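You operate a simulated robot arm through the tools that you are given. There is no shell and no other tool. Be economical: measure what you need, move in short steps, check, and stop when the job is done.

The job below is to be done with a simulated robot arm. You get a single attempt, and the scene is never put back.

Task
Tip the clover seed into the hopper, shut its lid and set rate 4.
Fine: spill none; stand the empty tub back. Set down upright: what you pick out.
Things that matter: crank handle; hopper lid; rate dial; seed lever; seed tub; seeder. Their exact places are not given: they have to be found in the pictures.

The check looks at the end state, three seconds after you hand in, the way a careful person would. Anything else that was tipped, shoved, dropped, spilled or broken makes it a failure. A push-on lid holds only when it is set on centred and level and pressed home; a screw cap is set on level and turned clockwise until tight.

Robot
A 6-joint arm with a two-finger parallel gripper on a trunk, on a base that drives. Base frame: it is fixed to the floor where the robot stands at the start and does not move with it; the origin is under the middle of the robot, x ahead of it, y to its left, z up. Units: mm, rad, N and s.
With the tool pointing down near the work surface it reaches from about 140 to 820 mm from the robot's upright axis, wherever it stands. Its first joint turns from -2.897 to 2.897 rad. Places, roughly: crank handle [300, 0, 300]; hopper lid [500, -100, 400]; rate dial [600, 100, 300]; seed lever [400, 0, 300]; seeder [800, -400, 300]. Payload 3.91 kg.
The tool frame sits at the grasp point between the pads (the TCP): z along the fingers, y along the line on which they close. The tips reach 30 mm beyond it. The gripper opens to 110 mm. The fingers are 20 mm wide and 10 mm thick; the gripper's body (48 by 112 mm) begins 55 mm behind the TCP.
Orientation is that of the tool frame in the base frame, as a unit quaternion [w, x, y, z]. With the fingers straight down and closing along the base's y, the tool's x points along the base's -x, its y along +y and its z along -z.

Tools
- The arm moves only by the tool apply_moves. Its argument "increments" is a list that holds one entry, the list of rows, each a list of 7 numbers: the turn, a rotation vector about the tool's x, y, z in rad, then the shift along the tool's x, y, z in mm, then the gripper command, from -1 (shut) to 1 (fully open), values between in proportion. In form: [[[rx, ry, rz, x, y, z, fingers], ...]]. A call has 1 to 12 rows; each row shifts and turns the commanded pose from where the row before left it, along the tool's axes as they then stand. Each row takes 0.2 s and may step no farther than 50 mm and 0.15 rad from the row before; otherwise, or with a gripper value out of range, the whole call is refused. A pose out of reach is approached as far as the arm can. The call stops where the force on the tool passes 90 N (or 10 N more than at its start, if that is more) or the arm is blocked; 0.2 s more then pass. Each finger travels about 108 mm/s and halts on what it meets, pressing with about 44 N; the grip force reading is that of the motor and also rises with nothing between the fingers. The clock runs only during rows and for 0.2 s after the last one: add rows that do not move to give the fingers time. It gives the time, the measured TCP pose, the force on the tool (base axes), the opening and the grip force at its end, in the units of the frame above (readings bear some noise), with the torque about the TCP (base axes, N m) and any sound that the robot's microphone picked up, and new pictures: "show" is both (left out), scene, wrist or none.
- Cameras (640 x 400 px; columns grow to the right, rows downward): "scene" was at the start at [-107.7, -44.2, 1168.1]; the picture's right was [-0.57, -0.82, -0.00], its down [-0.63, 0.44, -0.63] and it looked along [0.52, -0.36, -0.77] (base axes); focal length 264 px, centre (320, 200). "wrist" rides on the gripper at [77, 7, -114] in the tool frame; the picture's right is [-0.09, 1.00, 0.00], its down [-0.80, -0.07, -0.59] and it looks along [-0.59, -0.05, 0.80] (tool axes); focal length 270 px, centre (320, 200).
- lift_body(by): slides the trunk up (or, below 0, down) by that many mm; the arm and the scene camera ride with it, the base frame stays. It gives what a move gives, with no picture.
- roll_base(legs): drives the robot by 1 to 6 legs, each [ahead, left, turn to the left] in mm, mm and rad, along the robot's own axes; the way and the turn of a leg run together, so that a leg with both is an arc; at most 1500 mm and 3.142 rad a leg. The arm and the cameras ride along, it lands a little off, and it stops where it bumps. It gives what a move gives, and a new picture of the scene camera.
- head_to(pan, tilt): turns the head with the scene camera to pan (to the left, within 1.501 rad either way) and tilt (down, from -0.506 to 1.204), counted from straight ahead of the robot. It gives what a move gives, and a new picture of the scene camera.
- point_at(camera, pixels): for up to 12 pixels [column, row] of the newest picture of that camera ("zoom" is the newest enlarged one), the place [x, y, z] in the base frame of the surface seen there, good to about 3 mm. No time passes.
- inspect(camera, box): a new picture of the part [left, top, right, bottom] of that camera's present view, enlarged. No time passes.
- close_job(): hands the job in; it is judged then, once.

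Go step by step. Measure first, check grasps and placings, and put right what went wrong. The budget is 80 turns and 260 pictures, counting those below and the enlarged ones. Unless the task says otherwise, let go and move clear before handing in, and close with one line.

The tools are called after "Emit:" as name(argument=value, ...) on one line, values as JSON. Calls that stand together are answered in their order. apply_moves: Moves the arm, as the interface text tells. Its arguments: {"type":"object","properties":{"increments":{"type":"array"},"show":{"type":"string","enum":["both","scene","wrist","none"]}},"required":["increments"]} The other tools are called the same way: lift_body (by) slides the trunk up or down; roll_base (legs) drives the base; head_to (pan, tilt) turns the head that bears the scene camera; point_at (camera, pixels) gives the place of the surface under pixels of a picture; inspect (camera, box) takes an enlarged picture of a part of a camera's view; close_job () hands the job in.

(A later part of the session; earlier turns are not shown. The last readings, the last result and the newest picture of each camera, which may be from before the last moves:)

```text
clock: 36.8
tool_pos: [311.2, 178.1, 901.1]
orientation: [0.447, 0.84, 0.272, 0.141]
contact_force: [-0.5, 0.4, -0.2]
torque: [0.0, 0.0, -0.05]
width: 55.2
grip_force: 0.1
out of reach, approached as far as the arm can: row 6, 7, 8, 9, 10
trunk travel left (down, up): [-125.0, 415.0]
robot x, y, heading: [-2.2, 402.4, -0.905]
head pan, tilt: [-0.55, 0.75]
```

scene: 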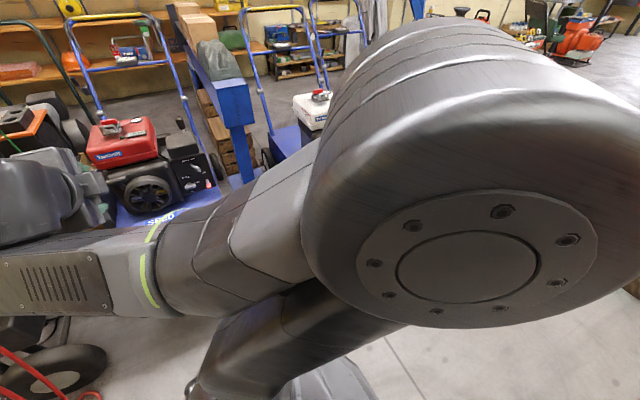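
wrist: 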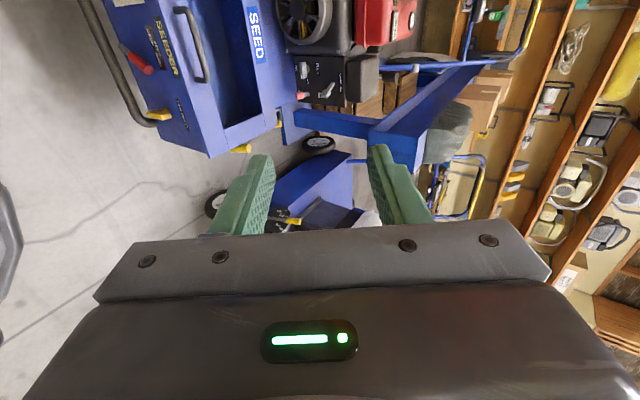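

The wrist hit a limit in that roll. I'll roll back to the natural orientation (tool x toward the robot) and then pitch.

Emit:
apply_moves(increments=[[[0, 0, -0.143, 0, 0, 0, 0], [0, 0, -0.143, 0, 0, 0, 0], [0, 0, -0.143, 0, 0, 0, 0], [0, 0, -0.143, 0, 0, 0, 0], [0, 0, -0.143, 0, 0, 0, 0], [0, 0, -0.143, 0, 0, 0, 0], [0, 0, -0.143, 0, 0, 0, 0], [0, 0, -0.143, 0, 0, 0, 0], [0, 0, -0.143, 0, 0, 0, 0], [0, 0, -0.143, 0, 0, 0, 0], [0, 0, -0.143, 0, 0, 0, 0], [0, 0, 0, 0, 0, 0, 0]]], show="none")

Emit:
apply_moves(increments=[[[0, -0.12, 0, 0, 0, 0, 0], [0, -0.12, 0, 0, 0, 0, 0], [0, -0.12, 0, 0, 0, 0, 0], [0, -0.12, 0, 0, 0, 0, 0], [0, -0.1, 0, 0, 0, 0, 0], [0, 0, 0, 0, 0, 0, 0]]], show="both")

```text
clock: 39.4
tool_pos: [312.0, 176.0, 899.3]
orientation: [0.417, 0.402, 0.785, -0.219]
contact_force: [0.1, 1.2, 0.3]
torque: [0.03, 0.01, 0.01]
width: 54.9
grip_force: 0.0
trunk travel left (down, up): [-125.0, 415.0]
robot x, y, heading: [-0.8, 399.0, -0.902]
head pan, tilt: [-0.55, 0.75]
```

```text
clock: 40.8
tool_pos: [315.3, 193.6, 907.8]
orientation: [0.643, 0.309, 0.63, -0.307]
contact_force: [0.9, -0.3, -1.1]
torque: [0.01, -0.02, -0.01]
width: 55.1
grip_force: 0.0
trunk travel left (down, up): [-125.0, 415.0]
robot x, y, heading: [-2.1, 399.5, -0.909]
head pan, tilt: [-0.55, 0.75]
```

scene: 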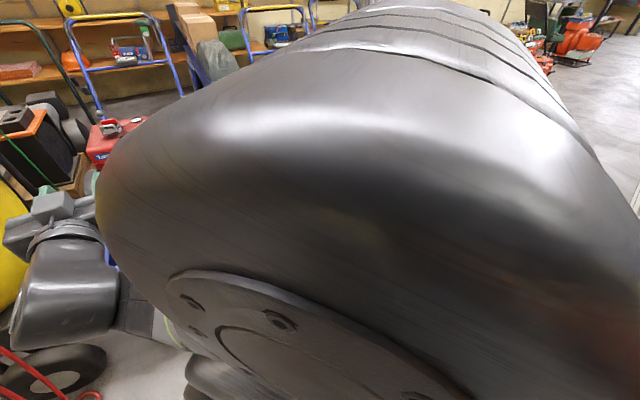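
wrist: 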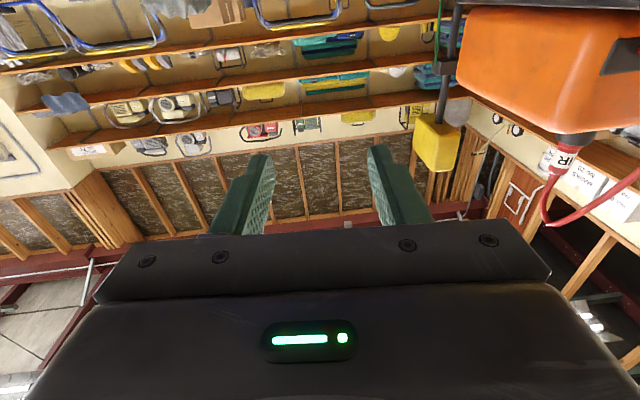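

Tool is horizontal now (camera below, looking up-forward). Lowering toward dial height with standoff.

Emit:
apply_moves(increments=[[[0.087, 0, 0, 46, 11.8, 0, 0], [0, 0, 0, 46, 11.8, 0, 0], [0, 0, 0, 46, 11.8, 0, 0], [0, 0, 0, 46, 11.8, 0, 0], [0, 0, 0, 46, 11.8, 0, 0], [0, 0, 0, 46, 11.8, 0, 0], [0, 0, 0, 46, 11.8, 0, 0], [0, 0, 0, 46, 11.8, 0, 0], [0, 0, 0, 46, 11.8, 0, 0], [0, 0, 0, 46, 11.8, 0, 0], [0, 0, 0, 46, 11.8, 0, 0], [0, 0, 0, 46, 11.8, 0, 0]]], show="both")

```text
clock: 43.4
tool_pos: [580.0, 276.5, 532.3]
orientation: [0.608, 0.349, 0.619, -0.354]
contact_force: [-0.7, 1.0, 0.8]
torque: [0.02, 0.04, 0.01]
width: 55.1
grip_force: 0.1
out of reach, approached as far as the arm can: row 4, 5, 6, 7, 8, 9, 10, 11, 12
trunk travel left (down, up): [-125.0, 415.0]
robot x, y, heading: [1.4, 400.9, -0.898]
head pan, tilt: [-0.55, 0.75]
```

scene: 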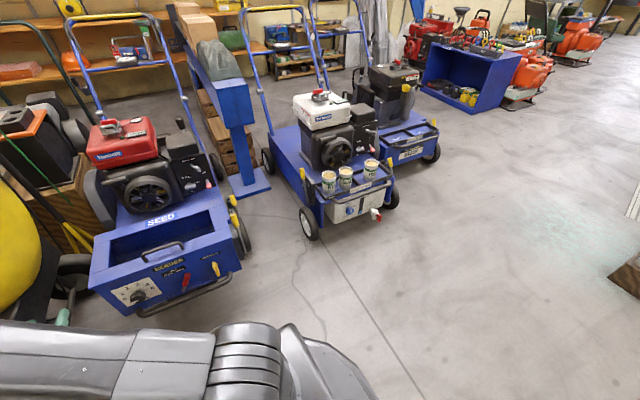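
wrist: 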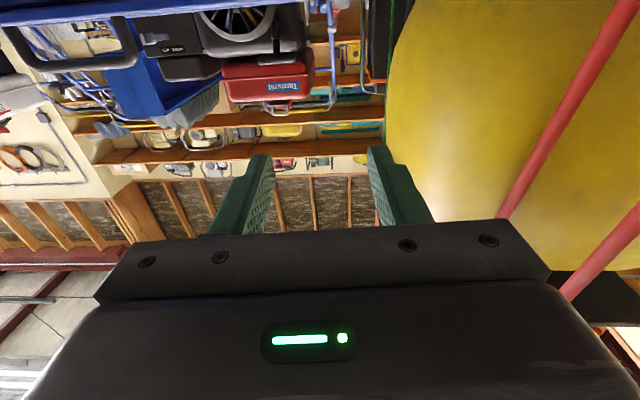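

Clear view of the front face now at scene (130,290). Zooming in on it.

Emit:
inspect(camera="scene", box=[85, 225, 245, 325])

Emit:
inspect(camera="scene", box=[100, 265, 180, 315])

Emit:
point_at(camera="zoom", pixels=[[300, 215], [315, 260], [270, 200], [270, 250], [335, 190], [330, 240], [245, 230], [200, 180]])

```text
4.00 times, centred on (165, 275) of scene
```

zoom: 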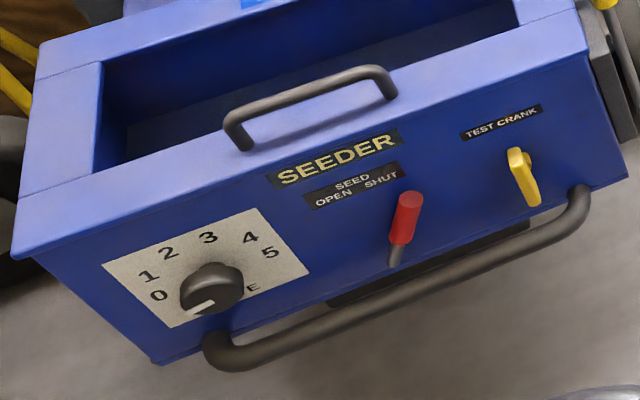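

```text
8.00 times, centred on (140, 290) of scene
```

zoom: 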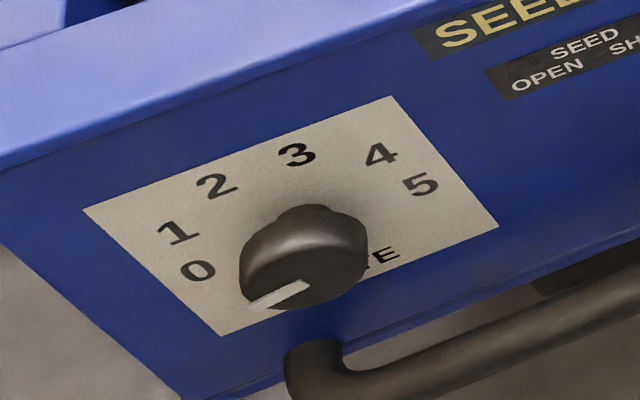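

```text
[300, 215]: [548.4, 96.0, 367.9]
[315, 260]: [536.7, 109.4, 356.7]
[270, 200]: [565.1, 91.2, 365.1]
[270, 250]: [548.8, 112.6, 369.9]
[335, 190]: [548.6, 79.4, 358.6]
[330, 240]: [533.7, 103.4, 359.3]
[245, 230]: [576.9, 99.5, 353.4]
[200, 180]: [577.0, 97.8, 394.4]
```

The dial shows 0–5 (40° apart by my estimate), pointer near 0; the lever leans to SHUT. The arm can't reach this low horizontally from here, so I'll check free floor on my left before driving back.

Emit:
head_to(pan=1.3, tilt=0.7)

Emit:
head_to(pan=0.5, tilt=0.9)

```text
clock: 45.2
tool_pos: [577.7, 276.9, 533.6]
orientation: [0.608, 0.35, 0.618, -0.355]
contact_force: [0.2, 0.1, 0.0]
torque: [0.01, -0.02, 0.01]
width: 55.1
grip_force: 0.1
trunk travel left (down, up): [-125.0, 415.0]
robot x, y, heading: [-1.5, 398.9, -0.906]
head pan, tilt: [1.3, 0.7]
```

scene: 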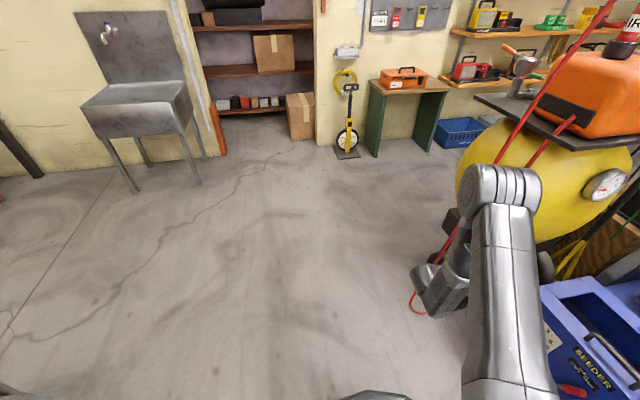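

```text
clock: 46.3
tool_pos: [578.8, 276.6, 533.0]
orientation: [0.608, 0.349, 0.619, -0.354]
contact_force: [-0.4, -0.1, 0.6]
torque: [-0.01, 0.02, 0.01]
width: 55.0
grip_force: 0.0
trunk travel left (down, up): [-125.0, 415.0]
robot x, y, heading: [-1.9, 401.3, -0.908]
head pan, tilt: [0.499, 0.901]
```

scene: 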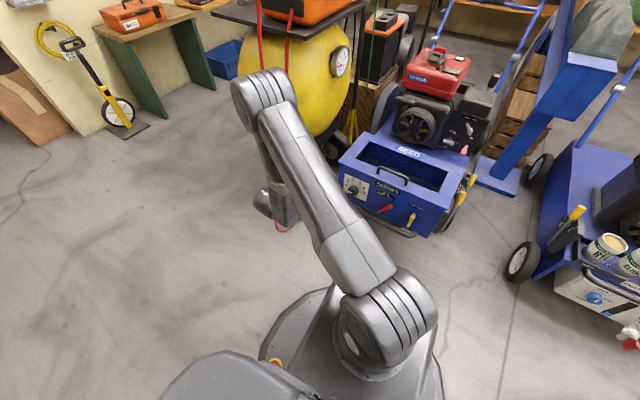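

Floor to the left is free. First retract the arm away from the red hose, then drive back-left.

Emit:
apply_moves(increments=[[[0, 0, 0, -20, -40, 0, 0], [0, 0, 0, -20, -40, 0, 0], [0, 0, 0, -20, -40, 0, 0], [0, 0, 0, -20, -40, 0, 0], [0, 0, 0, 0, 0, 0, 0]]], show="none")

Emit:
roll_base(legs=[[-257, 313, -0.08]])

```text
clock: 47.5
tool_pos: [501.8, 204.2, 658.9]
orientation: [0.608, 0.349, 0.619, -0.353]
contact_force: [-0.2, 0.2, 0.2]
torque: [-0.04, 0.02, 0.04]
width: 55.3
grip_force: 0.0
out of reach, approached as far as the arm can: row 1, 2, 3, 4
trunk travel left (down, up): [-125.0, 415.0]
robot x, y, heading: [-2.5, 400.7, -0.903]
head pan, tilt: [0.499, 0.901]
```

```text
clock: 50.1
tool_pos: [588.0, 558.7, 657.8]
orientation: [0.593, 0.374, 0.605, -0.377]
contact_force: [-0.3, 0.4, 0.4]
torque: [-0.01, -0.04, 0.01]
width: 55.3
grip_force: 0.0
trunk travel left (down, up): [-125.0, 415.0]
robot x, y, heading: [102.3, 798.8, -0.985]
head pan, tilt: [0.499, 0.901]
```

scene: 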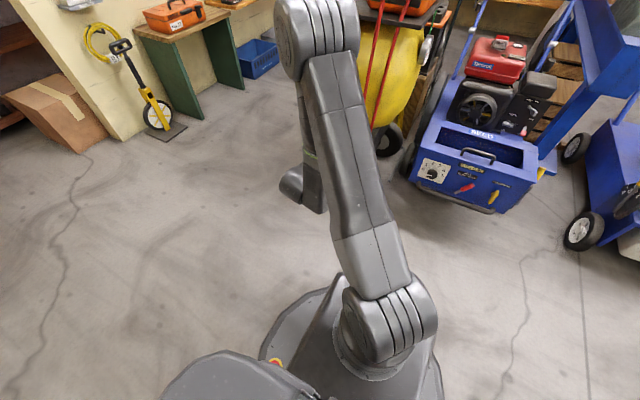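

Now the dial is straight ahead. Measure the dial from this view.

Emit:
inspect(camera="scene", box=[405, 145, 495, 205])

Emit:
point_at(camera="zoom", pixels=[[140, 90], [325, 130], [300, 260], [95, 215], [200, 190], [190, 205], [205, 150], [160, 190]])

```text
6.67 times, centred on (450, 175) of scene
```

zoom: 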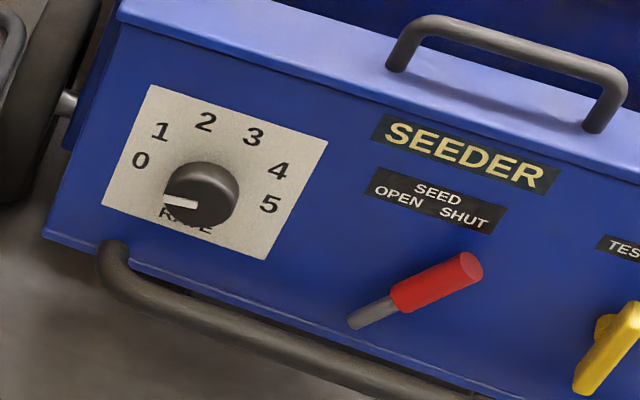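

```text
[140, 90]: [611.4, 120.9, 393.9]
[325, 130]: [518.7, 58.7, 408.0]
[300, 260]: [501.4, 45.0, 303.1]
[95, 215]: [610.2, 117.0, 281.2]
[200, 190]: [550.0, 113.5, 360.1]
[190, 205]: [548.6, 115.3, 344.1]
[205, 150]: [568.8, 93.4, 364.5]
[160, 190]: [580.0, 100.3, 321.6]
```

Dial knob axis ≈ (549,113,347), pointer at 0, label 4 about 168° clockwise. Moving the tool to a standoff in front of it.

Emit:
apply_moves(increments=[[[-0.132, 0, 0, 26, -23, 16.3, 0], [0, 0, 0, 26, -23, 16.3, 0], [0, 0, 0, 26, -23, 16.3, 0], [0, 0, 0, 26, -23, 16.3, 0], [0, 0, 0, 26, -23, 16.3, 0], [0, 0, 0, 26, -23, 16.3, 0], [0, 0, 0, 26, -23, 16.3, 0], [0, 0, 0, 26, -23, 16.3, 0], [0, 0, 0, 26, -23, 16.3, 0], [0, 0, 0, 26, -23, 16.3, 0], [0, 0, 0, 26, -23, 16.3, 0], [0, 0, 0, 26, -23, 16.3, 0]]], show="both")

```text
clock: 52.7
tool_pos: [672.6, 251.5, 468.8]
orientation: [0.61, 0.339, 0.626, -0.348]
contact_force: [-0.5, 0.6, 0.4]
torque: [0.05, 0.02, 0.0]
width: 54.9
grip_force: 0.1
out of reach, approached as far as the arm can: row 1, 2, 3, 4, 5, 6, 7, 8, 9, 10, 11, 12
trunk travel left (down, up): [-125.0, 415.0]
robot x, y, heading: [104.5, 793.4, -0.984]
head pan, tilt: [0.499, 0.901]
```

scene: 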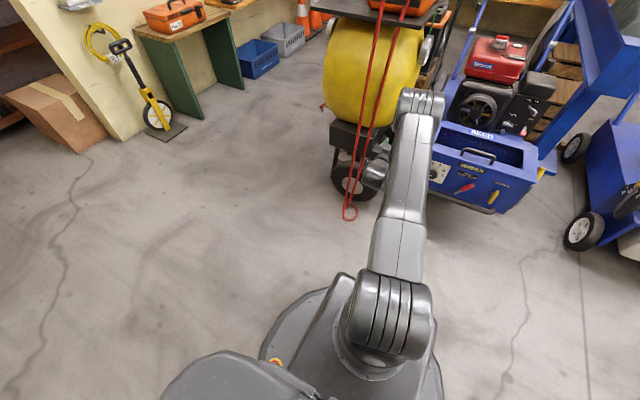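
wrist: 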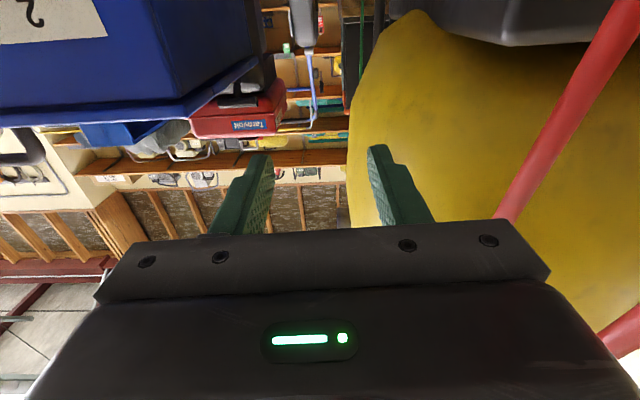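

The wrist pitch limits low horizontal poses; lowering the trunk by 125 mm should help. First pull the tool away from the hose, sideways and up.

Emit:
apply_moves(increments=[[[0, 0, 0, -25, -30, -10, 0], [0, 0, 0, -25, -30, -10, 0], [0, 0, 0, -25, -30, -10, 0], [0, 0, 0, -25, -30, -10, 0], [0, 0, 0, -25, -30, -10, 0], [0, 0, 0, -25, -30, -10, 0], [0, 0, 0, 0, 0, 0, 0]]], show="scene")

```text
clock: 54.3
tool_pos: [627.7, 291.1, 638.7]
orientation: [0.612, 0.344, 0.624, -0.344]
contact_force: [0.4, -0.5, 0.8]
torque: [0.01, 0.03, 0.04]
width: 55.0
grip_force: 0.0
out of reach, approached as far as the arm can: row 1, 2, 3, 4, 5, 6
trunk travel left (down, up): [-125.0, 415.0]
robot x, y, heading: [100.5, 794.5, -0.985]
head pan, tilt: [0.499, 0.901]
```

scene: 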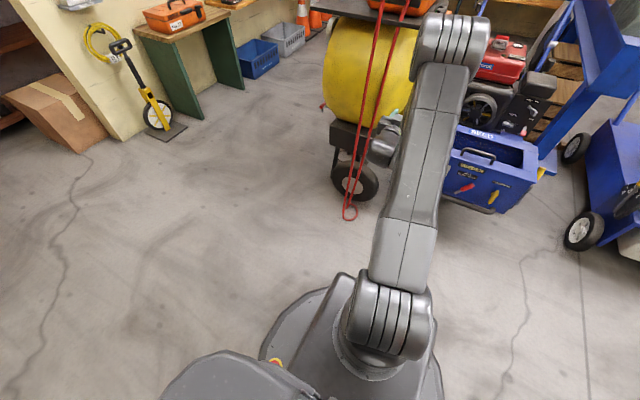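

Horizontal isn't needed: with a 45° lean the pads still straddle the knob and the camera looks straight at the dial. I'll lean back to 45° and retract toward the robot.

Emit:
apply_moves(increments=[[[0, 0.131, 0, 0, 0, 0, 0], [0, 0.131, 0, 0, 0, 0, 0], [0, 0.131, 0, 0, 0, 0, 0], [0, 0.131, 0, 0, 0, 0, 0], [0, 0.131, 0, 0, 0, 0, 0], [0, 0.131, 0, 0, 0, 0, 0], [0, 0, 0, 36, -28, -18, 0], [0, 0, 0, 36, -28, -18, 0], [0, 0, 0, 36, -28, -18, 0], [0, 0, 0, 36, -28, -18, 0], [0, 0, 0, 36, -28, -18, 0], [0, 0, 0, 36, -28, -18, 0]]], show="none")

Emit:
roll_base(legs=[[193, 0, 0]])

```text
clock: 56.9
tool_pos: [482.7, 396.8, 588.0]
orientation: [0.326, 0.44, 0.816, -0.187]
contact_force: [0.1, 0.1, -0.4]
torque: [0.04, 0.02, 0.01]
width: 55.0
grip_force: 0.0
out of reach, approached as far as the arm can: row 9, 10, 11, 12
trunk travel left (down, up): [-125.0, 415.0]
robot x, y, heading: [102.8, 794.8, -0.983]
head pan, tilt: [0.499, 0.901]
```

```text
clock: 58.4
tool_pos: [589.4, 238.1, 588.1]
orientation: [0.326, 0.439, 0.816, -0.187]
contact_force: [0.0, -0.2, -1.2]
torque: [0.0, 0.01, 0.01]
width: 55.1
grip_force: 0.1
trunk travel left (down, up): [-125.0, 415.0]
robot x, y, heading: [207.2, 631.9, -0.982]
head pan, tilt: [0.499, 0.901]
```

scene: 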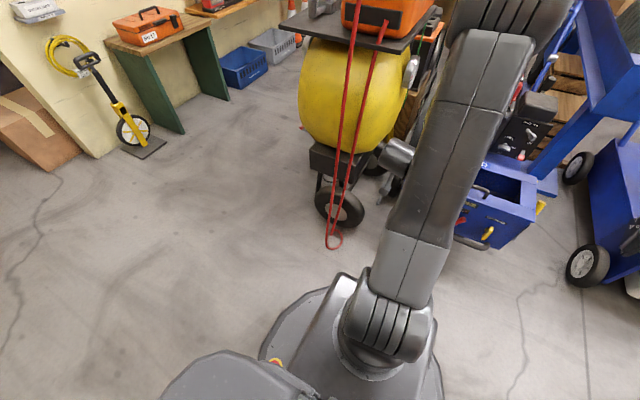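

Tool is leaning 45° toward the face. Moving to a view position in front of the dial.

Emit:
apply_moves(increments=[[[-0.018, 0, -0.018, 25.6, -20.4, 27, 0], [0, 0, 0, 25.6, -20.4, 27, 0], [0, 0, 0, 25.6, -20.4, 27, 0], [0, 0, 0, 25.6, -20.4, 27, 0], [0, 0, 0, 25.6, -20.4, 27, 0], [0, 0, 0, 0, 0, 0, 0]]], show="wrist")

```text
clock: 59.8
tool_pos: [614.6, 247.2, 465.6]
orientation: [0.316, 0.429, 0.824, -0.195]
contact_force: [0.0, 0.0, -0.4]
torque: [0.0, 0.03, -0.01]
width: 55.1
grip_force: 0.0
out of reach, approached as far as the arm can: row 1, 2, 3, 4, 5
trunk travel left (down, up): [-125.0, 415.0]
robot x, y, heading: [208.7, 634.4, -0.979]
head pan, tilt: [0.499, 0.901]
```

wrist: 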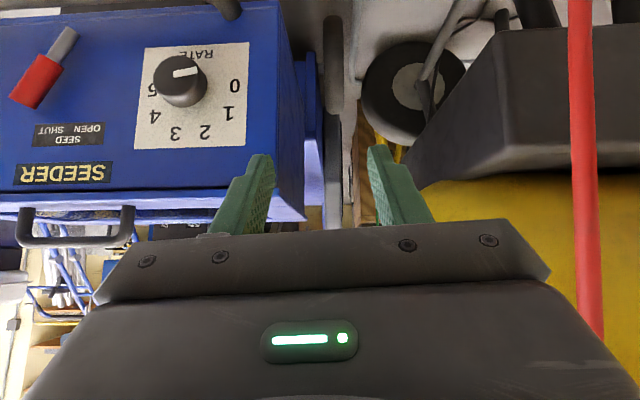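

The dial pointer (pixel 185,72) is at 0, confirmed. The arm seems stuck on a joint limit in its present branch; I'll return to fingers-down and high, then redo the lean naturally.

Emit:
apply_moves(increments=[[[0, 0, 0, 0, 0, -45, 0], [0, 0, 0, 0, 0, -45, 0], [0, 0, 0, 0, 0, -45, 0], [0, 0, 0, 0, 0, -45, 0], [0, 0.131, 0, 0, 0, 0, 0], [0, 0.131, 0, 0, 0, 0, 0], [0, 0.131, 0, 0, 0, 0, 0], [0, 0.131, 0, 0, 0, 0, 0], [0, 0.131, 0, 0, 0, 0, 0], [0, 0.131, 0, 0, 0, 0, 0], [0, 0, 0, 0, 0, -50, 0], [0, 0, 0, 0, 0, -50, 0]]], show="none")

Emit:
apply_moves(increments=[[[0, 0, 0, 0, -40, 0, 0], [0, 0, 0, 0, -40, 0, 0], [0, 0, 0, 0, -40, 0, 0], [0, 0, 0, 0, -40, 0, 0], [0, 0, 0, 0, -40, 0, 0], [0, 0, 0, 0, -40, 0, 0], [0, 0, 0, 0, 0, 0, 0]]], show="scene")

```text
clock: 62.4
tool_pos: [542.2, 326.3, 714.1]
orientation: [0.044, 0.482, 0.872, -0.079]
contact_force: [0.3, -1.2, -0.7]
torque: [0.06, 0.03, -0.02]
width: 54.9
grip_force: 0.1
out of reach, approached as far as the arm can: row 1, 2, 7, 8, 9
trunk travel left (down, up): [-125.0, 415.0]
robot x, y, heading: [208.3, 635.7, -0.98]
head pan, tilt: [0.499, 0.901]
```

```text
clock: 64.0
tool_pos: [338.8, 203.1, 737.8]
orientation: [0.044, 0.482, 0.871, -0.081]
contact_force: [-0.1, -0.3, -0.1]
torque: [-0.02, 0.01, 0.0]
width: 55.3
grip_force: 0.0
trunk travel left (down, up): [-125.0, 415.0]
robot x, y, heading: [207.7, 635.1, -0.981]
head pan, tilt: [0.499, 0.901]
```

scene: 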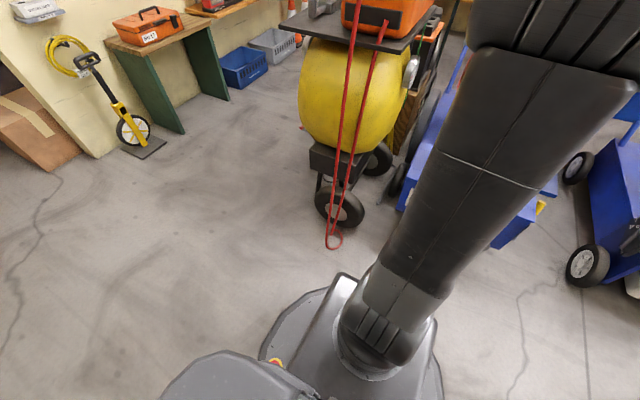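

Sideways motion works again. Now lean in while shifting toward the dial line, at height.

Emit:
apply_moves(increments=[[[-0.1, 0, 0, 0, 21, 0, 0], [0, -0.105, 0, 0, 21, 0, 0], [0, -0.105, 0, 0, 21, 0, 0], [0, -0.105, 0, 0, 21, 0, 0], [0, -0.105, 0, 0, 21, 0, 0], [0, -0.105, 0, 0, 21, 0, 0], [0, -0.105, 0, 0, 0, 0, 0], [0, 0, 0, 0, 0, 0, 0]]], show="none")

```text
clock: 65.8
tool_pos: [442.9, 265.7, 738.6]
orientation: [0.306, 0.452, 0.819, -0.173]
contact_force: [-0.5, 0.1, -1.0]
torque: [0.0, 0.0, 0.02]
width: 55.0
grip_force: 0.1
out of reach, approached as far as the arm can: row 7
trunk travel left (down, up): [-125.0, 415.0]
robot x, y, heading: [207.9, 635.3, -0.983]
head pan, tilt: [0.499, 0.901]
```

The limit is wrist bend, relieved by distance and a lower trunk. Back up 150 mm and lower the trunk.

Emit:
roll_base(legs=[[-150, 0, 0]])

Emit:
lift_body(by=-124)

Emit:
apply_moves(increments=[[[0, -0.05, 0, 0, 0, 45, 0], [0, 0, 0, 0, 0, 45, 0], [0, 0, 0, 0, 0, 45, 0], [0, 0, 0, 0, 0, 45, 0], [0, 0, 0, 0, 0, 0, 0]]], show="wrist")

```text
clock: 67.2
tool_pos: [360.0, 389.9, 738.8]
orientation: [0.306, 0.453, 0.819, -0.174]
contact_force: [-0.4, -0.5, 0.2]
torque: [0.0, 0.0, -0.02]
width: 55.0
grip_force: 0.1
trunk travel left (down, up): [-125.0, 415.0]
robot x, y, heading: [125.7, 760.2, -0.986]
head pan, tilt: [0.499, 0.901]
```

scene: 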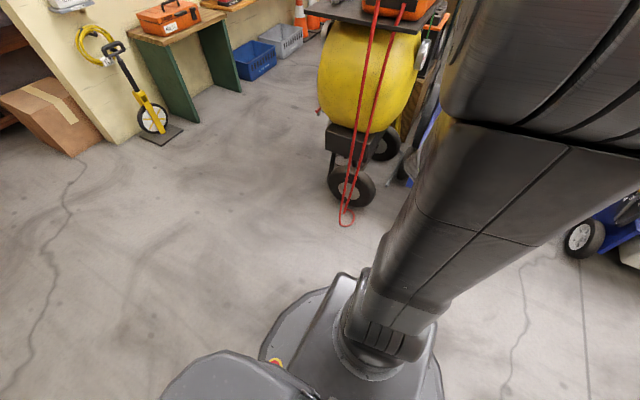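

```text
clock: 68.7
tool_pos: [359.5, 389.8, 615.0]
orientation: [0.307, 0.453, 0.819, -0.174]
contact_force: [0.5, -0.3, -0.8]
torque: [-0.02, 0.0, -0.03]
width: 54.9
grip_force: 0.1
trunk travel left (down, up): [-1.0, 539.0]
robot x, y, heading: [126.8, 761.2, -0.984]
head pan, tilt: [0.499, 0.901]
```

```text
clock: 69.9
tool_pos: [371.7, 377.5, 619.0]
orientation: [0.314, 0.453, 0.812, -0.191]
contact_force: [0.3, 0.7, -0.7]
torque: [0.03, 0.0, 0.01]
width: 54.9
grip_force: 0.0
out of reach, approached as far as the arm can: row 1, 2, 3, 4
trunk travel left (down, up): [-1.0, 539.0]
robot x, y, heading: [124.9, 758.3, -0.984]
head pan, tilt: [0.499, 0.901]
```

wrist: 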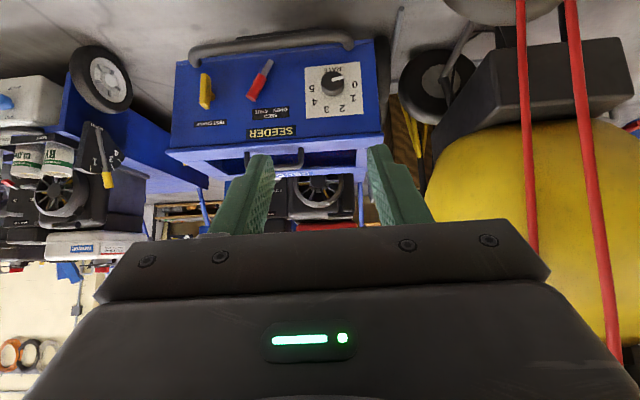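

Wrist view shows dial at (332,85). Move forward at this height, then down.

Emit:
apply_moves(increments=[[[0, 0, 0, -34, 0, 34, 0], [0, 0, 0, -34, 0, 34, 0], [0, 0, 0, -34, 0, 34, 0], [0, 0, 0, -34, 0, 34, 0], [0, 0, 0, -34, 0, 34, 0], [0, 0, 0, 35, 0, 35, 0], [0, 0, 0, 35, 0, 35, 0], [0, 0, 0, 35, 0, 35, 0], [0, 0, 0, 35, 0, 35, 0], [0, 0, 0, 35, 0, 35, 0], [0, 0, 0, 0, 0, 0, 0]]], show="wrist")

```text
clock: 72.3
tool_pos: [499.0, 172.4, 564.9]
orientation: [0.326, 0.449, 0.811, -0.185]
contact_force: [0.6, 0.5, 0.3]
torque: [0.0, 0.01, 0.0]
width: 55.1
grip_force: 0.1
out of reach, approached as far as the arm can: row 7, 8, 9, 10
trunk travel left (down, up): [-1.0, 539.0]
robot x, y, heading: [125.8, 755.4, -0.985]
head pan, tilt: [0.499, 0.901]
```

wrist: 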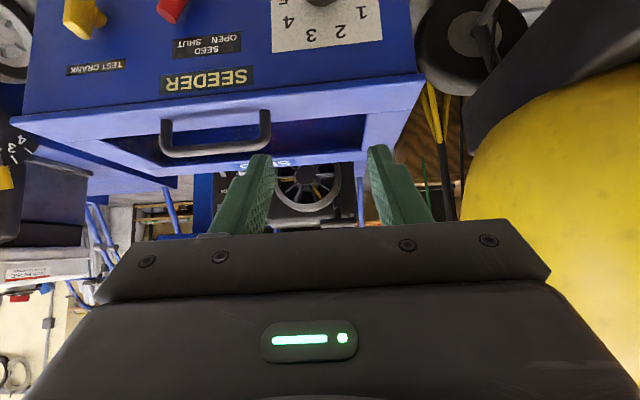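

Lean 46° can't go lower, so use a smaller lean (20°), which still grips the knob with clearance. Descend in that posture.

Emit:
apply_moves(increments=[[[0, 0.15, 0, 0, 0, 0, 0], [0, 0.15, 0, 0, 0, 0, 0], [0, 0.15, 0, 0, 0, 0, 0], [0, 0, 0, 14, 2.3, 39, 0], [0, 0, 0, 14, 2.3, 39, 0], [0, 0, 0, 14, 2.3, 39, 0], [0, 0, 0, 14, 2.3, 39, 0], [0, 0, 0, 0, 0, 0, 0]]], show="wrist")

```text
clock: 74.1
tool_pos: [503.0, 179.7, 400.5]
orientation: [0.136, 0.478, 0.864, -0.081]
contact_force: [0.4, -0.3, -0.8]
torque: [0.04, 0.02, -0.03]
width: 55.1
grip_force: 0.0
trunk travel left (down, up): [-1.0, 539.0]
robot x, y, heading: [125.2, 762.2, -0.981]
head pan, tilt: [0.499, 0.901]
```

wrist: 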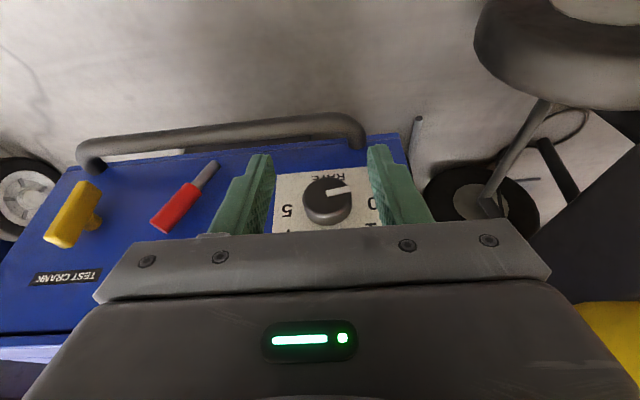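

Reachable, and the knob is well in view between the fingers at (327,200). Measure it precisely.

Emit:
inspect(camera="wrist", box=[250, 150, 400, 240])

Emit:
point_at(camera="wrist", pixels=[[327, 195], [305, 200], [350, 200], [328, 180], [328, 208], [315, 190], [340, 205], [290, 180], [365, 180]])

```text
4.27 times, centred on (325, 195) of wrist
```

zoom: 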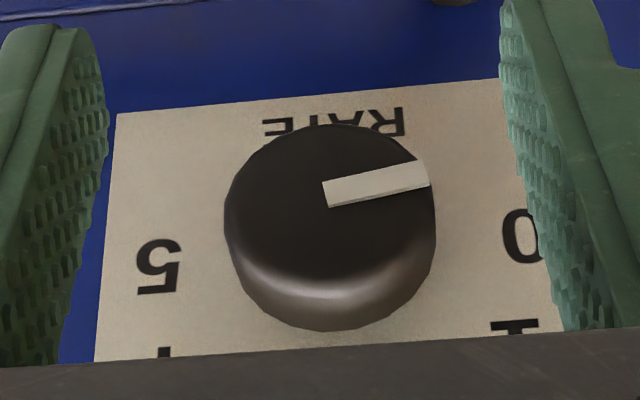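

```text
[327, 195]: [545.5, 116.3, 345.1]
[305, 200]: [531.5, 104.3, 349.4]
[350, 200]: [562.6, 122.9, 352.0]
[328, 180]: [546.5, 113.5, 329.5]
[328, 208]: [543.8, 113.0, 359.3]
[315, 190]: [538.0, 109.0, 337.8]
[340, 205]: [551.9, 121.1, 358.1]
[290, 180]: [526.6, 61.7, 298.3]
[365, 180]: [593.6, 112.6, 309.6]
```

Knob centre ≈ u 520, z 345, Ø≈39, protruding ~32 mm. Align, swing -42° about the knob axis at standoff, then check.

Emit:
apply_moves(increments=[[[-0.007, 0, -0.023, 15.3, 0.7, 47, 0], [0.116, 0, -0.0377, 0, 0.7, 0, 0], [0.116, 0, -0.0377, 0, 0.7, 0, 0], [0.116, 0, -0.0377, 0, 0.7, 0, 0], [0.116, 0, -0.0377, 0, 0.7, 0, 0], [0.116, 0, -0.0377, 0, 0.7, 0, 0], [0.116, 0, -0.0377, 0, 0.7, 0, 0], [0, 0, 0, 0, 0, 0, 0]]], show="wrist")

```text
clock: 75.9
tool_pos: [507.4, 182.5, 348.2]
orientation: [-0.041, 0.388, 0.836, -0.386]
contact_force: [0.4, -1.1, -0.7]
torque: [0.01, -0.02, 0.02]
width: 54.9
grip_force: 0.0
trunk travel left (down, up): [-1.0, 539.0]
robot x, y, heading: [125.9, 760.9, -0.984]
head pan, tilt: [0.499, 0.901]
```

wrist: 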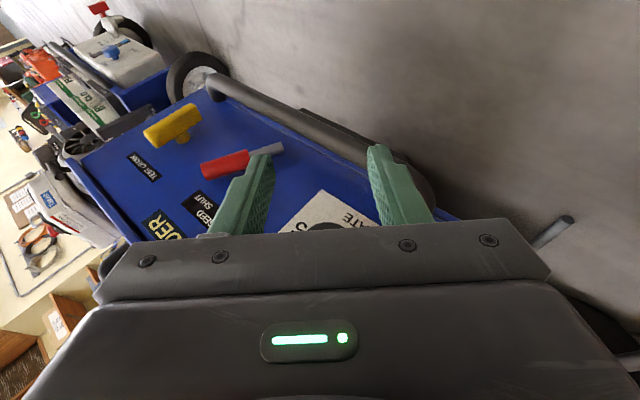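

Orientation is right (pads contain the knob axis, n-component ≈0). Advance 84 mm onto the knob.

Emit:
apply_moves(increments=[[[0, 0, 0, -27, 0, 8.7, 0], [0, 0, 0, -27, 0, 8.7, 0], [0, 0, 0, -26, 0, 8.4, 0], [0, 0, 0, 0, 0, 0, 0]]], show="wrist")

Emit:
inspect(camera="wrist", box=[220, 120, 440, 250])

```text
clock: 76.9
tool_pos: [552.4, 112.1, 349.8]
orientation: [-0.04, 0.388, 0.837, -0.385]
contact_force: [0.4, 0.3, -1.0]
torque: [-0.03, -0.01, -0.03]
width: 55.1
grip_force: 0.0
trunk travel left (down, up): [-1.0, 539.0]
robot x, y, heading: [127.8, 759.4, -0.981]
head pan, tilt: [0.499, 0.901]
```

wrist: 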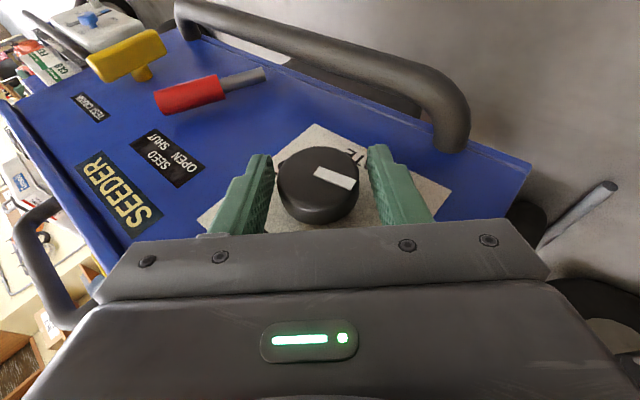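

```text
2.91 times, centred on (330, 185) of wrist
```

zoom: 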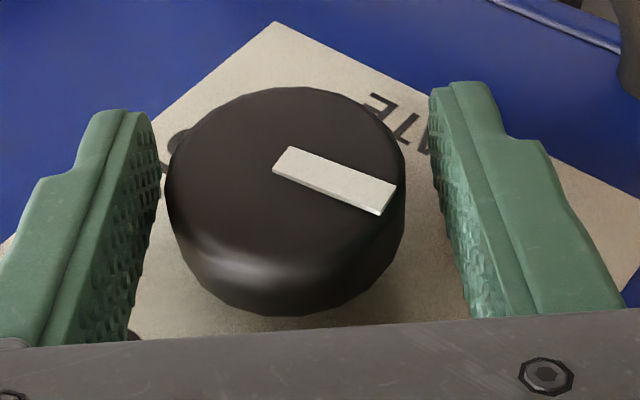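

Knob sits between the pads. Close, then turn clockwise in small steps.

Emit:
apply_moves(increments=[[[0, 0, 0, 0, -1.5, 0, -1], [0, 0, 0, 0, 0, 0, -1], [0, 0, 0, 0, 0, 0, -1]]], show="none")

Emit:
apply_moves(increments=[[[-0.116, 0, 0.0377, 0, -0.73, 0, -1], [-0.116, 0, 0.0377, 0, -0.73, 0, -1], [-0.116, 0, 0.0377, 0, -0.73, 0, -1], [-0.116, 0, 0.0377, 0, -0.73, 0, -1], [0, 0, 0, 0, 0, 0, -1]]], show="wrist")

```text
clock: 77.7
tool_pos: [552.4, 113.0, 350.4]
orientation: [-0.04, 0.388, 0.837, -0.385]
contact_force: [2.0, 0.6, -1.4]
torque: [-0.03, -0.05, -0.46]
width: 43.3
grip_force: 45.2
trunk travel left (down, up): [-1.0, 539.0]
robot x, y, heading: [128.4, 757.9, -0.983]
head pan, tilt: [0.499, 0.901]
```

```text
clock: 78.9
tool_pos: [549.2, 111.0, 352.9]
orientation: [0.08, 0.448, 0.871, -0.184]
contact_force: [-4.2, 3.6, 2.8]
torque: [0.26, 0.2, -0.08]
width: 43.6
grip_force: 44.9
trunk travel left (down, up): [-1.0, 539.0]
robot x, y, heading: [125.5, 760.8, -0.986]
head pan, tilt: [0.499, 0.901]
```

wrist: 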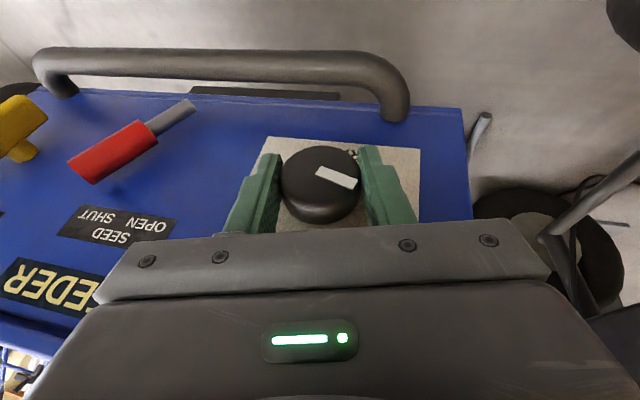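

The knob turns with the gripper. Continue the stroke (8 more steps).

Emit:
apply_moves(increments=[[[-0.116, 0, 0.0377, 0, -0.73, 0, -1], [-0.116, 0, 0.0377, 0, -0.73, 0, -1], [-0.116, 0, 0.0377, 0, -0.73, 0, -1], [-0.116, 0, 0.0377, 0, -0.73, 0, -1], [-0.116, 0, 0.0377, 0, -0.73, 0, -1], [-0.116, 0, 0.0377, 0, -0.73, 0, -1], [-0.116, 0, 0.0377, 0, -0.73, 0, -1], [-0.116, 0, 0.0377, 0, -0.73, 0, -1], [0, 0, 0, 0, 0, 0, -1]]], show="wrist")

Emit:
inspect(camera="wrist", box=[220, 100, 480, 250])

```text
clock: 80.9
tool_pos: [543.7, 107.0, 349.9]
orientation: [0.297, 0.486, 0.787, 0.237]
contact_force: [-20.1, -5.0, 0.8]
torque: [0.04, 0.17, -0.08]
width: 43.4
grip_force: 45.3
trunk travel left (down, up): [-1.0, 539.0]
robot x, y, heading: [129.3, 760.9, -0.979]
head pan, tilt: [0.499, 0.901]
```

wrist: 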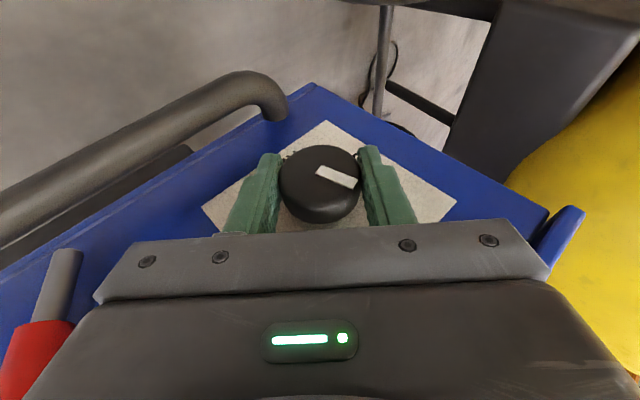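

```text
2.46 times, centred on (350, 175) of wrist
```

zoom: 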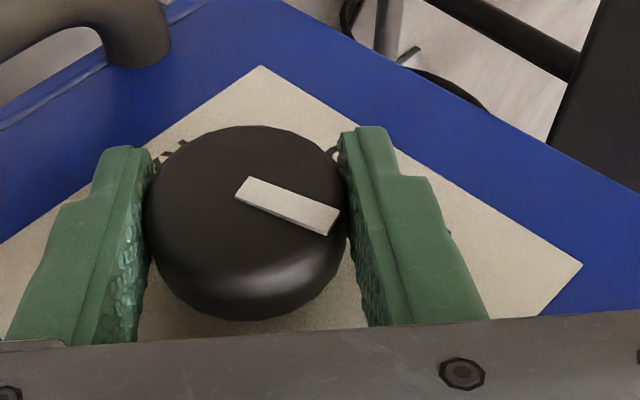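

84° done. Open, swing back by the same angle around the knob, and regrip.

Emit:
apply_moves(increments=[[[0, 0, 0, 0, 0, 0, 0], [0, 0, 0, 0, 0, 0, 0], [0.1394, 0, -0.0453, 0, 0.88, 0, 0], [0.1394, 0, -0.0453, 0, 0.88, 0, 0], [0.1394, 0, -0.0453, 0, 0.88, 0, 0], [0.1394, 0, -0.0453, 0, 0.88, 0, 0], [0.1394, 0, -0.0453, 0, 0.88, 0, 0], [0.1394, 0, -0.0453, 0, 0.88, 0, 0], [0.1394, 0, -0.0453, 0, 0.88, 0, 0], [0.1394, 0, -0.0453, 0, 0.88, 0, 0], [0.1394, 0, -0.0453, 0, 0.88, 0, 0], [0.1394, 0, -0.0453, 0, 0.88, 0, 0]]], show="none")

Emit:
apply_moves(increments=[[[0, 0, 0, 0, 0, 0, 0], [0, 0, 0, 0, 0, 0, -1], [0, 0, 0, 0, 0, 0, -1], [0, 0, 0, 0, 0, 0, -1]]], show="wrist")

Emit:
inspect(camera="wrist", box=[220, 100, 480, 250])

```text
clock: 83.5
tool_pos: [551.8, 111.7, 351.7]
orientation: [-0.041, 0.387, 0.836, -0.387]
contact_force: [-0.6, -0.6, -0.2]
torque: [0.0, 0.01, -0.01]
width: 54.8
grip_force: 0.1
trunk travel left (down, up): [-1.0, 539.0]
robot x, y, heading: [129.0, 757.5, -0.984]
head pan, tilt: [0.499, 0.901]
```

```text
clock: 84.5
tool_pos: [553.2, 112.8, 350.4]
orientation: [-0.039, 0.387, 0.836, -0.386]
contact_force: [1.2, -0.4, -2.6]
torque: [-0.14, -0.16, 0.19]
width: 43.4
grip_force: 44.7
trunk travel left (down, up): [-1.0, 539.0]
robot x, y, heading: [129.3, 761.5, -0.984]
head pan, tilt: [0.499, 0.901]
```

wrist: 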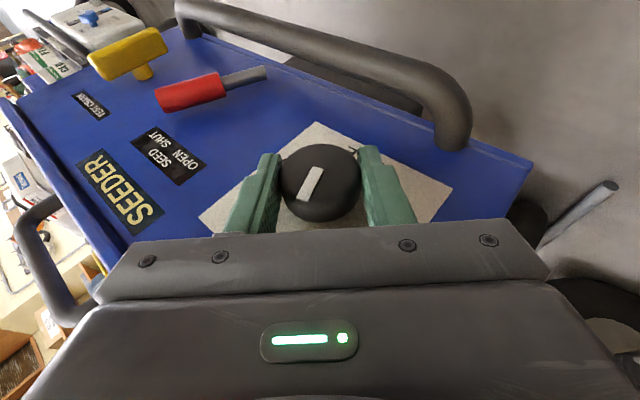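

```text
2.46 times, centred on (350, 175) of wrist
```

zoom: 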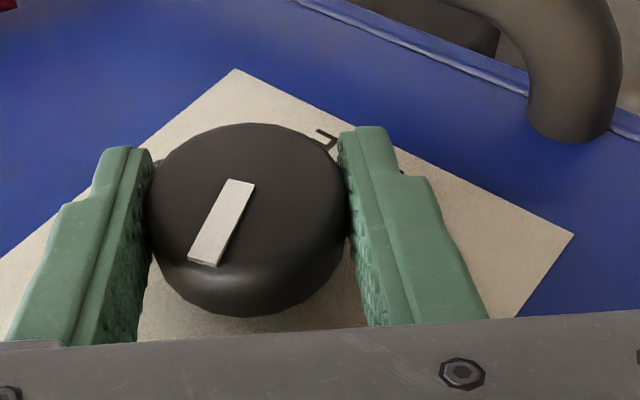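

Regripped. Second stroke of 84°.

Emit:
apply_moves(increments=[[[-0.116, 0, 0.0377, 0, -0.73, 0, -1], [-0.116, 0, 0.0377, 0, -0.73, 0, -1], [-0.116, 0, 0.0377, 0, -0.73, 0, -1], [-0.116, 0, 0.0377, 0, -0.73, 0, -1], [-0.116, 0, 0.0377, 0, -0.73, 0, -1], [-0.116, 0, 0.0377, 0, -0.73, 0, -1], [-0.116, 0, 0.0377, 0, -0.73, 0, -1], [-0.116, 0, 0.0377, 0, -0.73, 0, -1], [-0.116, 0, 0.0377, 0, -0.73, 0, -1], [-0.116, 0, 0.0377, 0, -0.73, 0, -1], [-0.116, 0, 0.0377, 0, -0.73, 0, -1], [-0.116, 0, 0.0377, 0, -0.73, 0, -1]]], show="none")

Emit:
apply_moves(increments=[[[0, 0, 0, 0, 0, 0, -1], [0, 0, 0, 0, 0, 0, 0], [0, 0, 0, 0, 0, 0, 0], [0, 0, 0, 40, 0, -13, 0], [0, 0, 0, 40, 0, -13, 0], [0.116, 0, -0.0377, 0, 0, 0, 0], [0.116, 0, -0.0377, 0, 0, 0, 0], [0.116, 0, -0.0377, 0, 0, 0, 0], [0.116, 0, -0.0377, 0, 0, 0, 0], [0.116, 0, -0.0377, 0, 0, -30, 0], [0.116, 0, -0.0377, 0, 0, -30, 0], [0, 0, 0, 0, 0, 0, 0]]], show="wrist")

Emit:
inspect(camera="wrist", box=[240, 120, 420, 240])

```text
clock: 87.1
tool_pos: [543.9, 106.1, 351.2]
orientation: [0.296, 0.487, 0.787, 0.236]
contact_force: [-20.0, -20.0, -0.8]
torque: [0.03, 0.31, -0.02]
width: 43.4
grip_force: 44.9
trunk travel left (down, up): [-1.0, 539.0]
robot x, y, heading: [132.2, 759.5, -0.986]
head pan, tilt: [0.499, 0.901]
```

```text
clock: 89.7
tool_pos: [480.5, 188.6, 407.0]
orientation: [0.137, 0.468, 0.869, -0.08]
contact_force: [-0.4, -0.5, 0.7]
torque: [0.0, 0.0, 0.02]
width: 55.0
grip_force: 0.1
trunk travel left (down, up): [-1.0, 539.0]
robot x, y, heading: [124.6, 758.2, -0.982]
head pan, tilt: [0.499, 0.901]
```

wrist: 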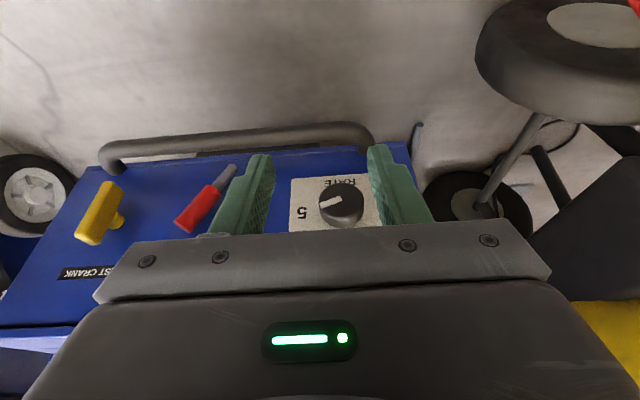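

```text
3.33 times, centred on (330, 180) of wrist
```

zoom: 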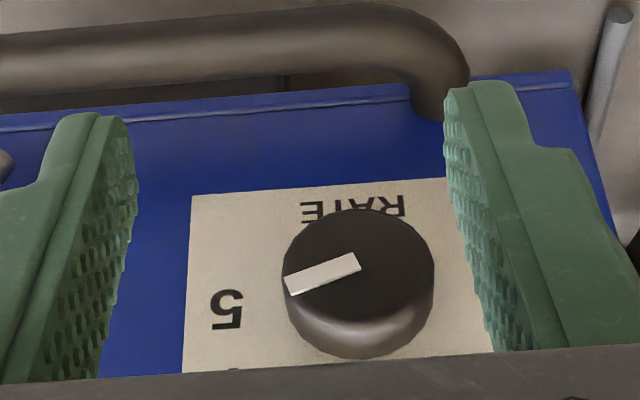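

Released cleanly; the pointer appears between straight-4 and a bit beyond. Back off lower for a more head-on view of the dial.

Emit:
apply_moves(increments=[[[0, 0, 0, 48, 0, 11.4, 0], [0, 0, 0, 48, 0, 11.4, 0], [0, 0, 0, 48, 0, 11.4, 0], [0, 0, 0, 0, 0, 0, 0]]], show="wrist")

Emit:
inspect(camera="wrist", box=[270, 40, 410, 160])

```text
clock: 90.7
tool_pos: [422.8, 274.9, 343.5]
orientation: [0.137, 0.468, 0.87, -0.079]
contact_force: [-0.1, 0.4, 0.2]
torque: [-0.03, -0.01, 0.0]
width: 54.9
grip_force: 0.0
out of reach, approached as far as the arm can: row 3
trunk travel left (down, up): [-1.0, 539.0]
robot x, y, heading: [129.4, 762.6, -0.987]
head pan, tilt: [0.499, 0.901]
```

wrist: 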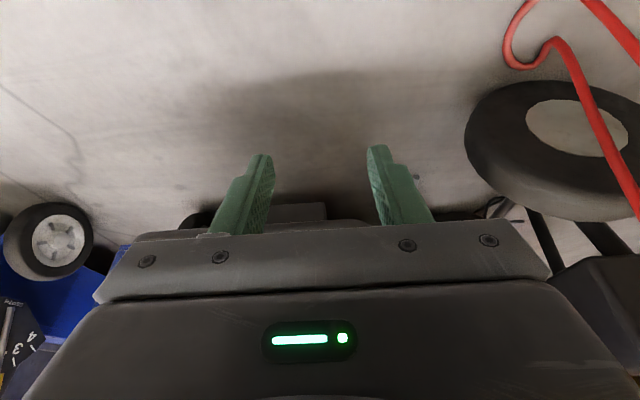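

```text
3.33 times, centred on (340, 100) of wrist
```

zoom: 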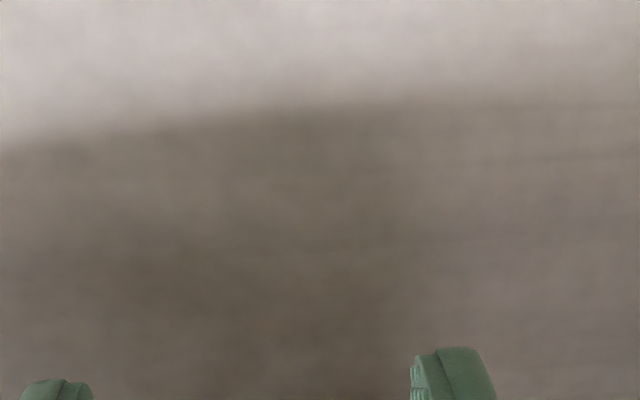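

That view misses the dial (upside-down camera). I'll raise the arm and trunk, drive to the work place by the tubs and check the dial from the head camera on the way.

Emit:
apply_moves(increments=[[[0, 0.15, 0, 0, 0, -30, 0], [0, 0.15, 0, 0, 0, -45, 0], [0, 0, 0, 15, 0, -45, 0], [0, 0, 0, 15, 0, -45, 0], [0, 0, 0, 15, 0, -45, 0], [0, 0, 0, 15, 0, -45, 0], [0, 0, 0, 15, 0, -45, 0], [0, 0, 0, 15, 0, -45, 0], [0, 0, 0, 0, 0, 0, 0]]], show="none")

Emit:
lift_body(by=124)

Emit:
roll_base(legs=[[0, -527, 0]])

Emit:
head_to(pan=0.5, tilt=0.6)

```text
clock: 92.7
tool_pos: [364.7, 371.7, 684.6]
orientation: [0.005, 0.475, 0.88, -0.009]
contact_force: [0.1, -0.3, 0.3]
torque: [-0.02, 0.02, 0.0]
width: 54.9
grip_force: 0.0
trunk travel left (down, up): [-1.0, 539.0]
robot x, y, heading: [125.5, 757.7, -0.978]
head pan, tilt: [0.499, 0.901]
```

```text
clock: 94.3
tool_pos: [364.9, 371.5, 807.7]
orientation: [0.006, 0.474, 0.88, -0.009]
contact_force: [0.2, 0.3, -0.1]
torque: [-0.02, -0.03, -0.04]
width: 55.0
grip_force: 0.0
trunk travel left (down, up): [-125.0, 415.0]
robot x, y, heading: [124.2, 760.3, -0.984]
head pan, tilt: [0.499, 0.901]
```

```text
clock: 97.3
tool_pos: [-73.5, 82.0, 806.6]
orientation: [0.006, 0.474, 0.88, -0.009]
contact_force: [0.2, -0.1, -0.9]
torque: [0.0, -0.02, 0.01]
width: 55.0
grip_force: 0.0
trunk travel left (down, up): [-125.0, 415.0]
robot x, y, heading: [-308.6, 467.9, -0.986]
head pan, tilt: [0.499, 0.901]
```

scene: 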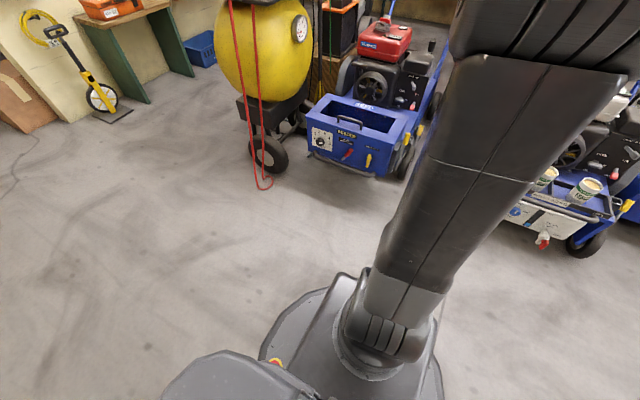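

```text
clock: 98.1
tool_pos: [-73.7, 82.6, 808.3]
orientation: [0.006, 0.474, 0.88, -0.009]
contact_force: [-0.7, -0.5, -0.6]
torque: [-0.04, -0.01, -0.03]
width: 54.9
grip_force: 0.0
trunk travel left (down, up): [-125.0, 415.0]
robot x, y, heading: [-312.0, 472.4, -0.985]
head pan, tilt: [0.499, 0.6]
```

scene: 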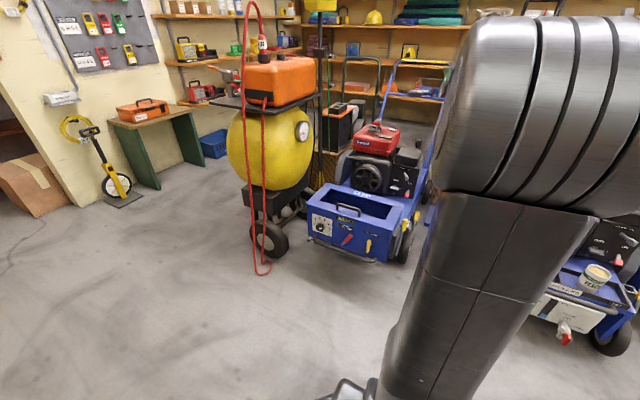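

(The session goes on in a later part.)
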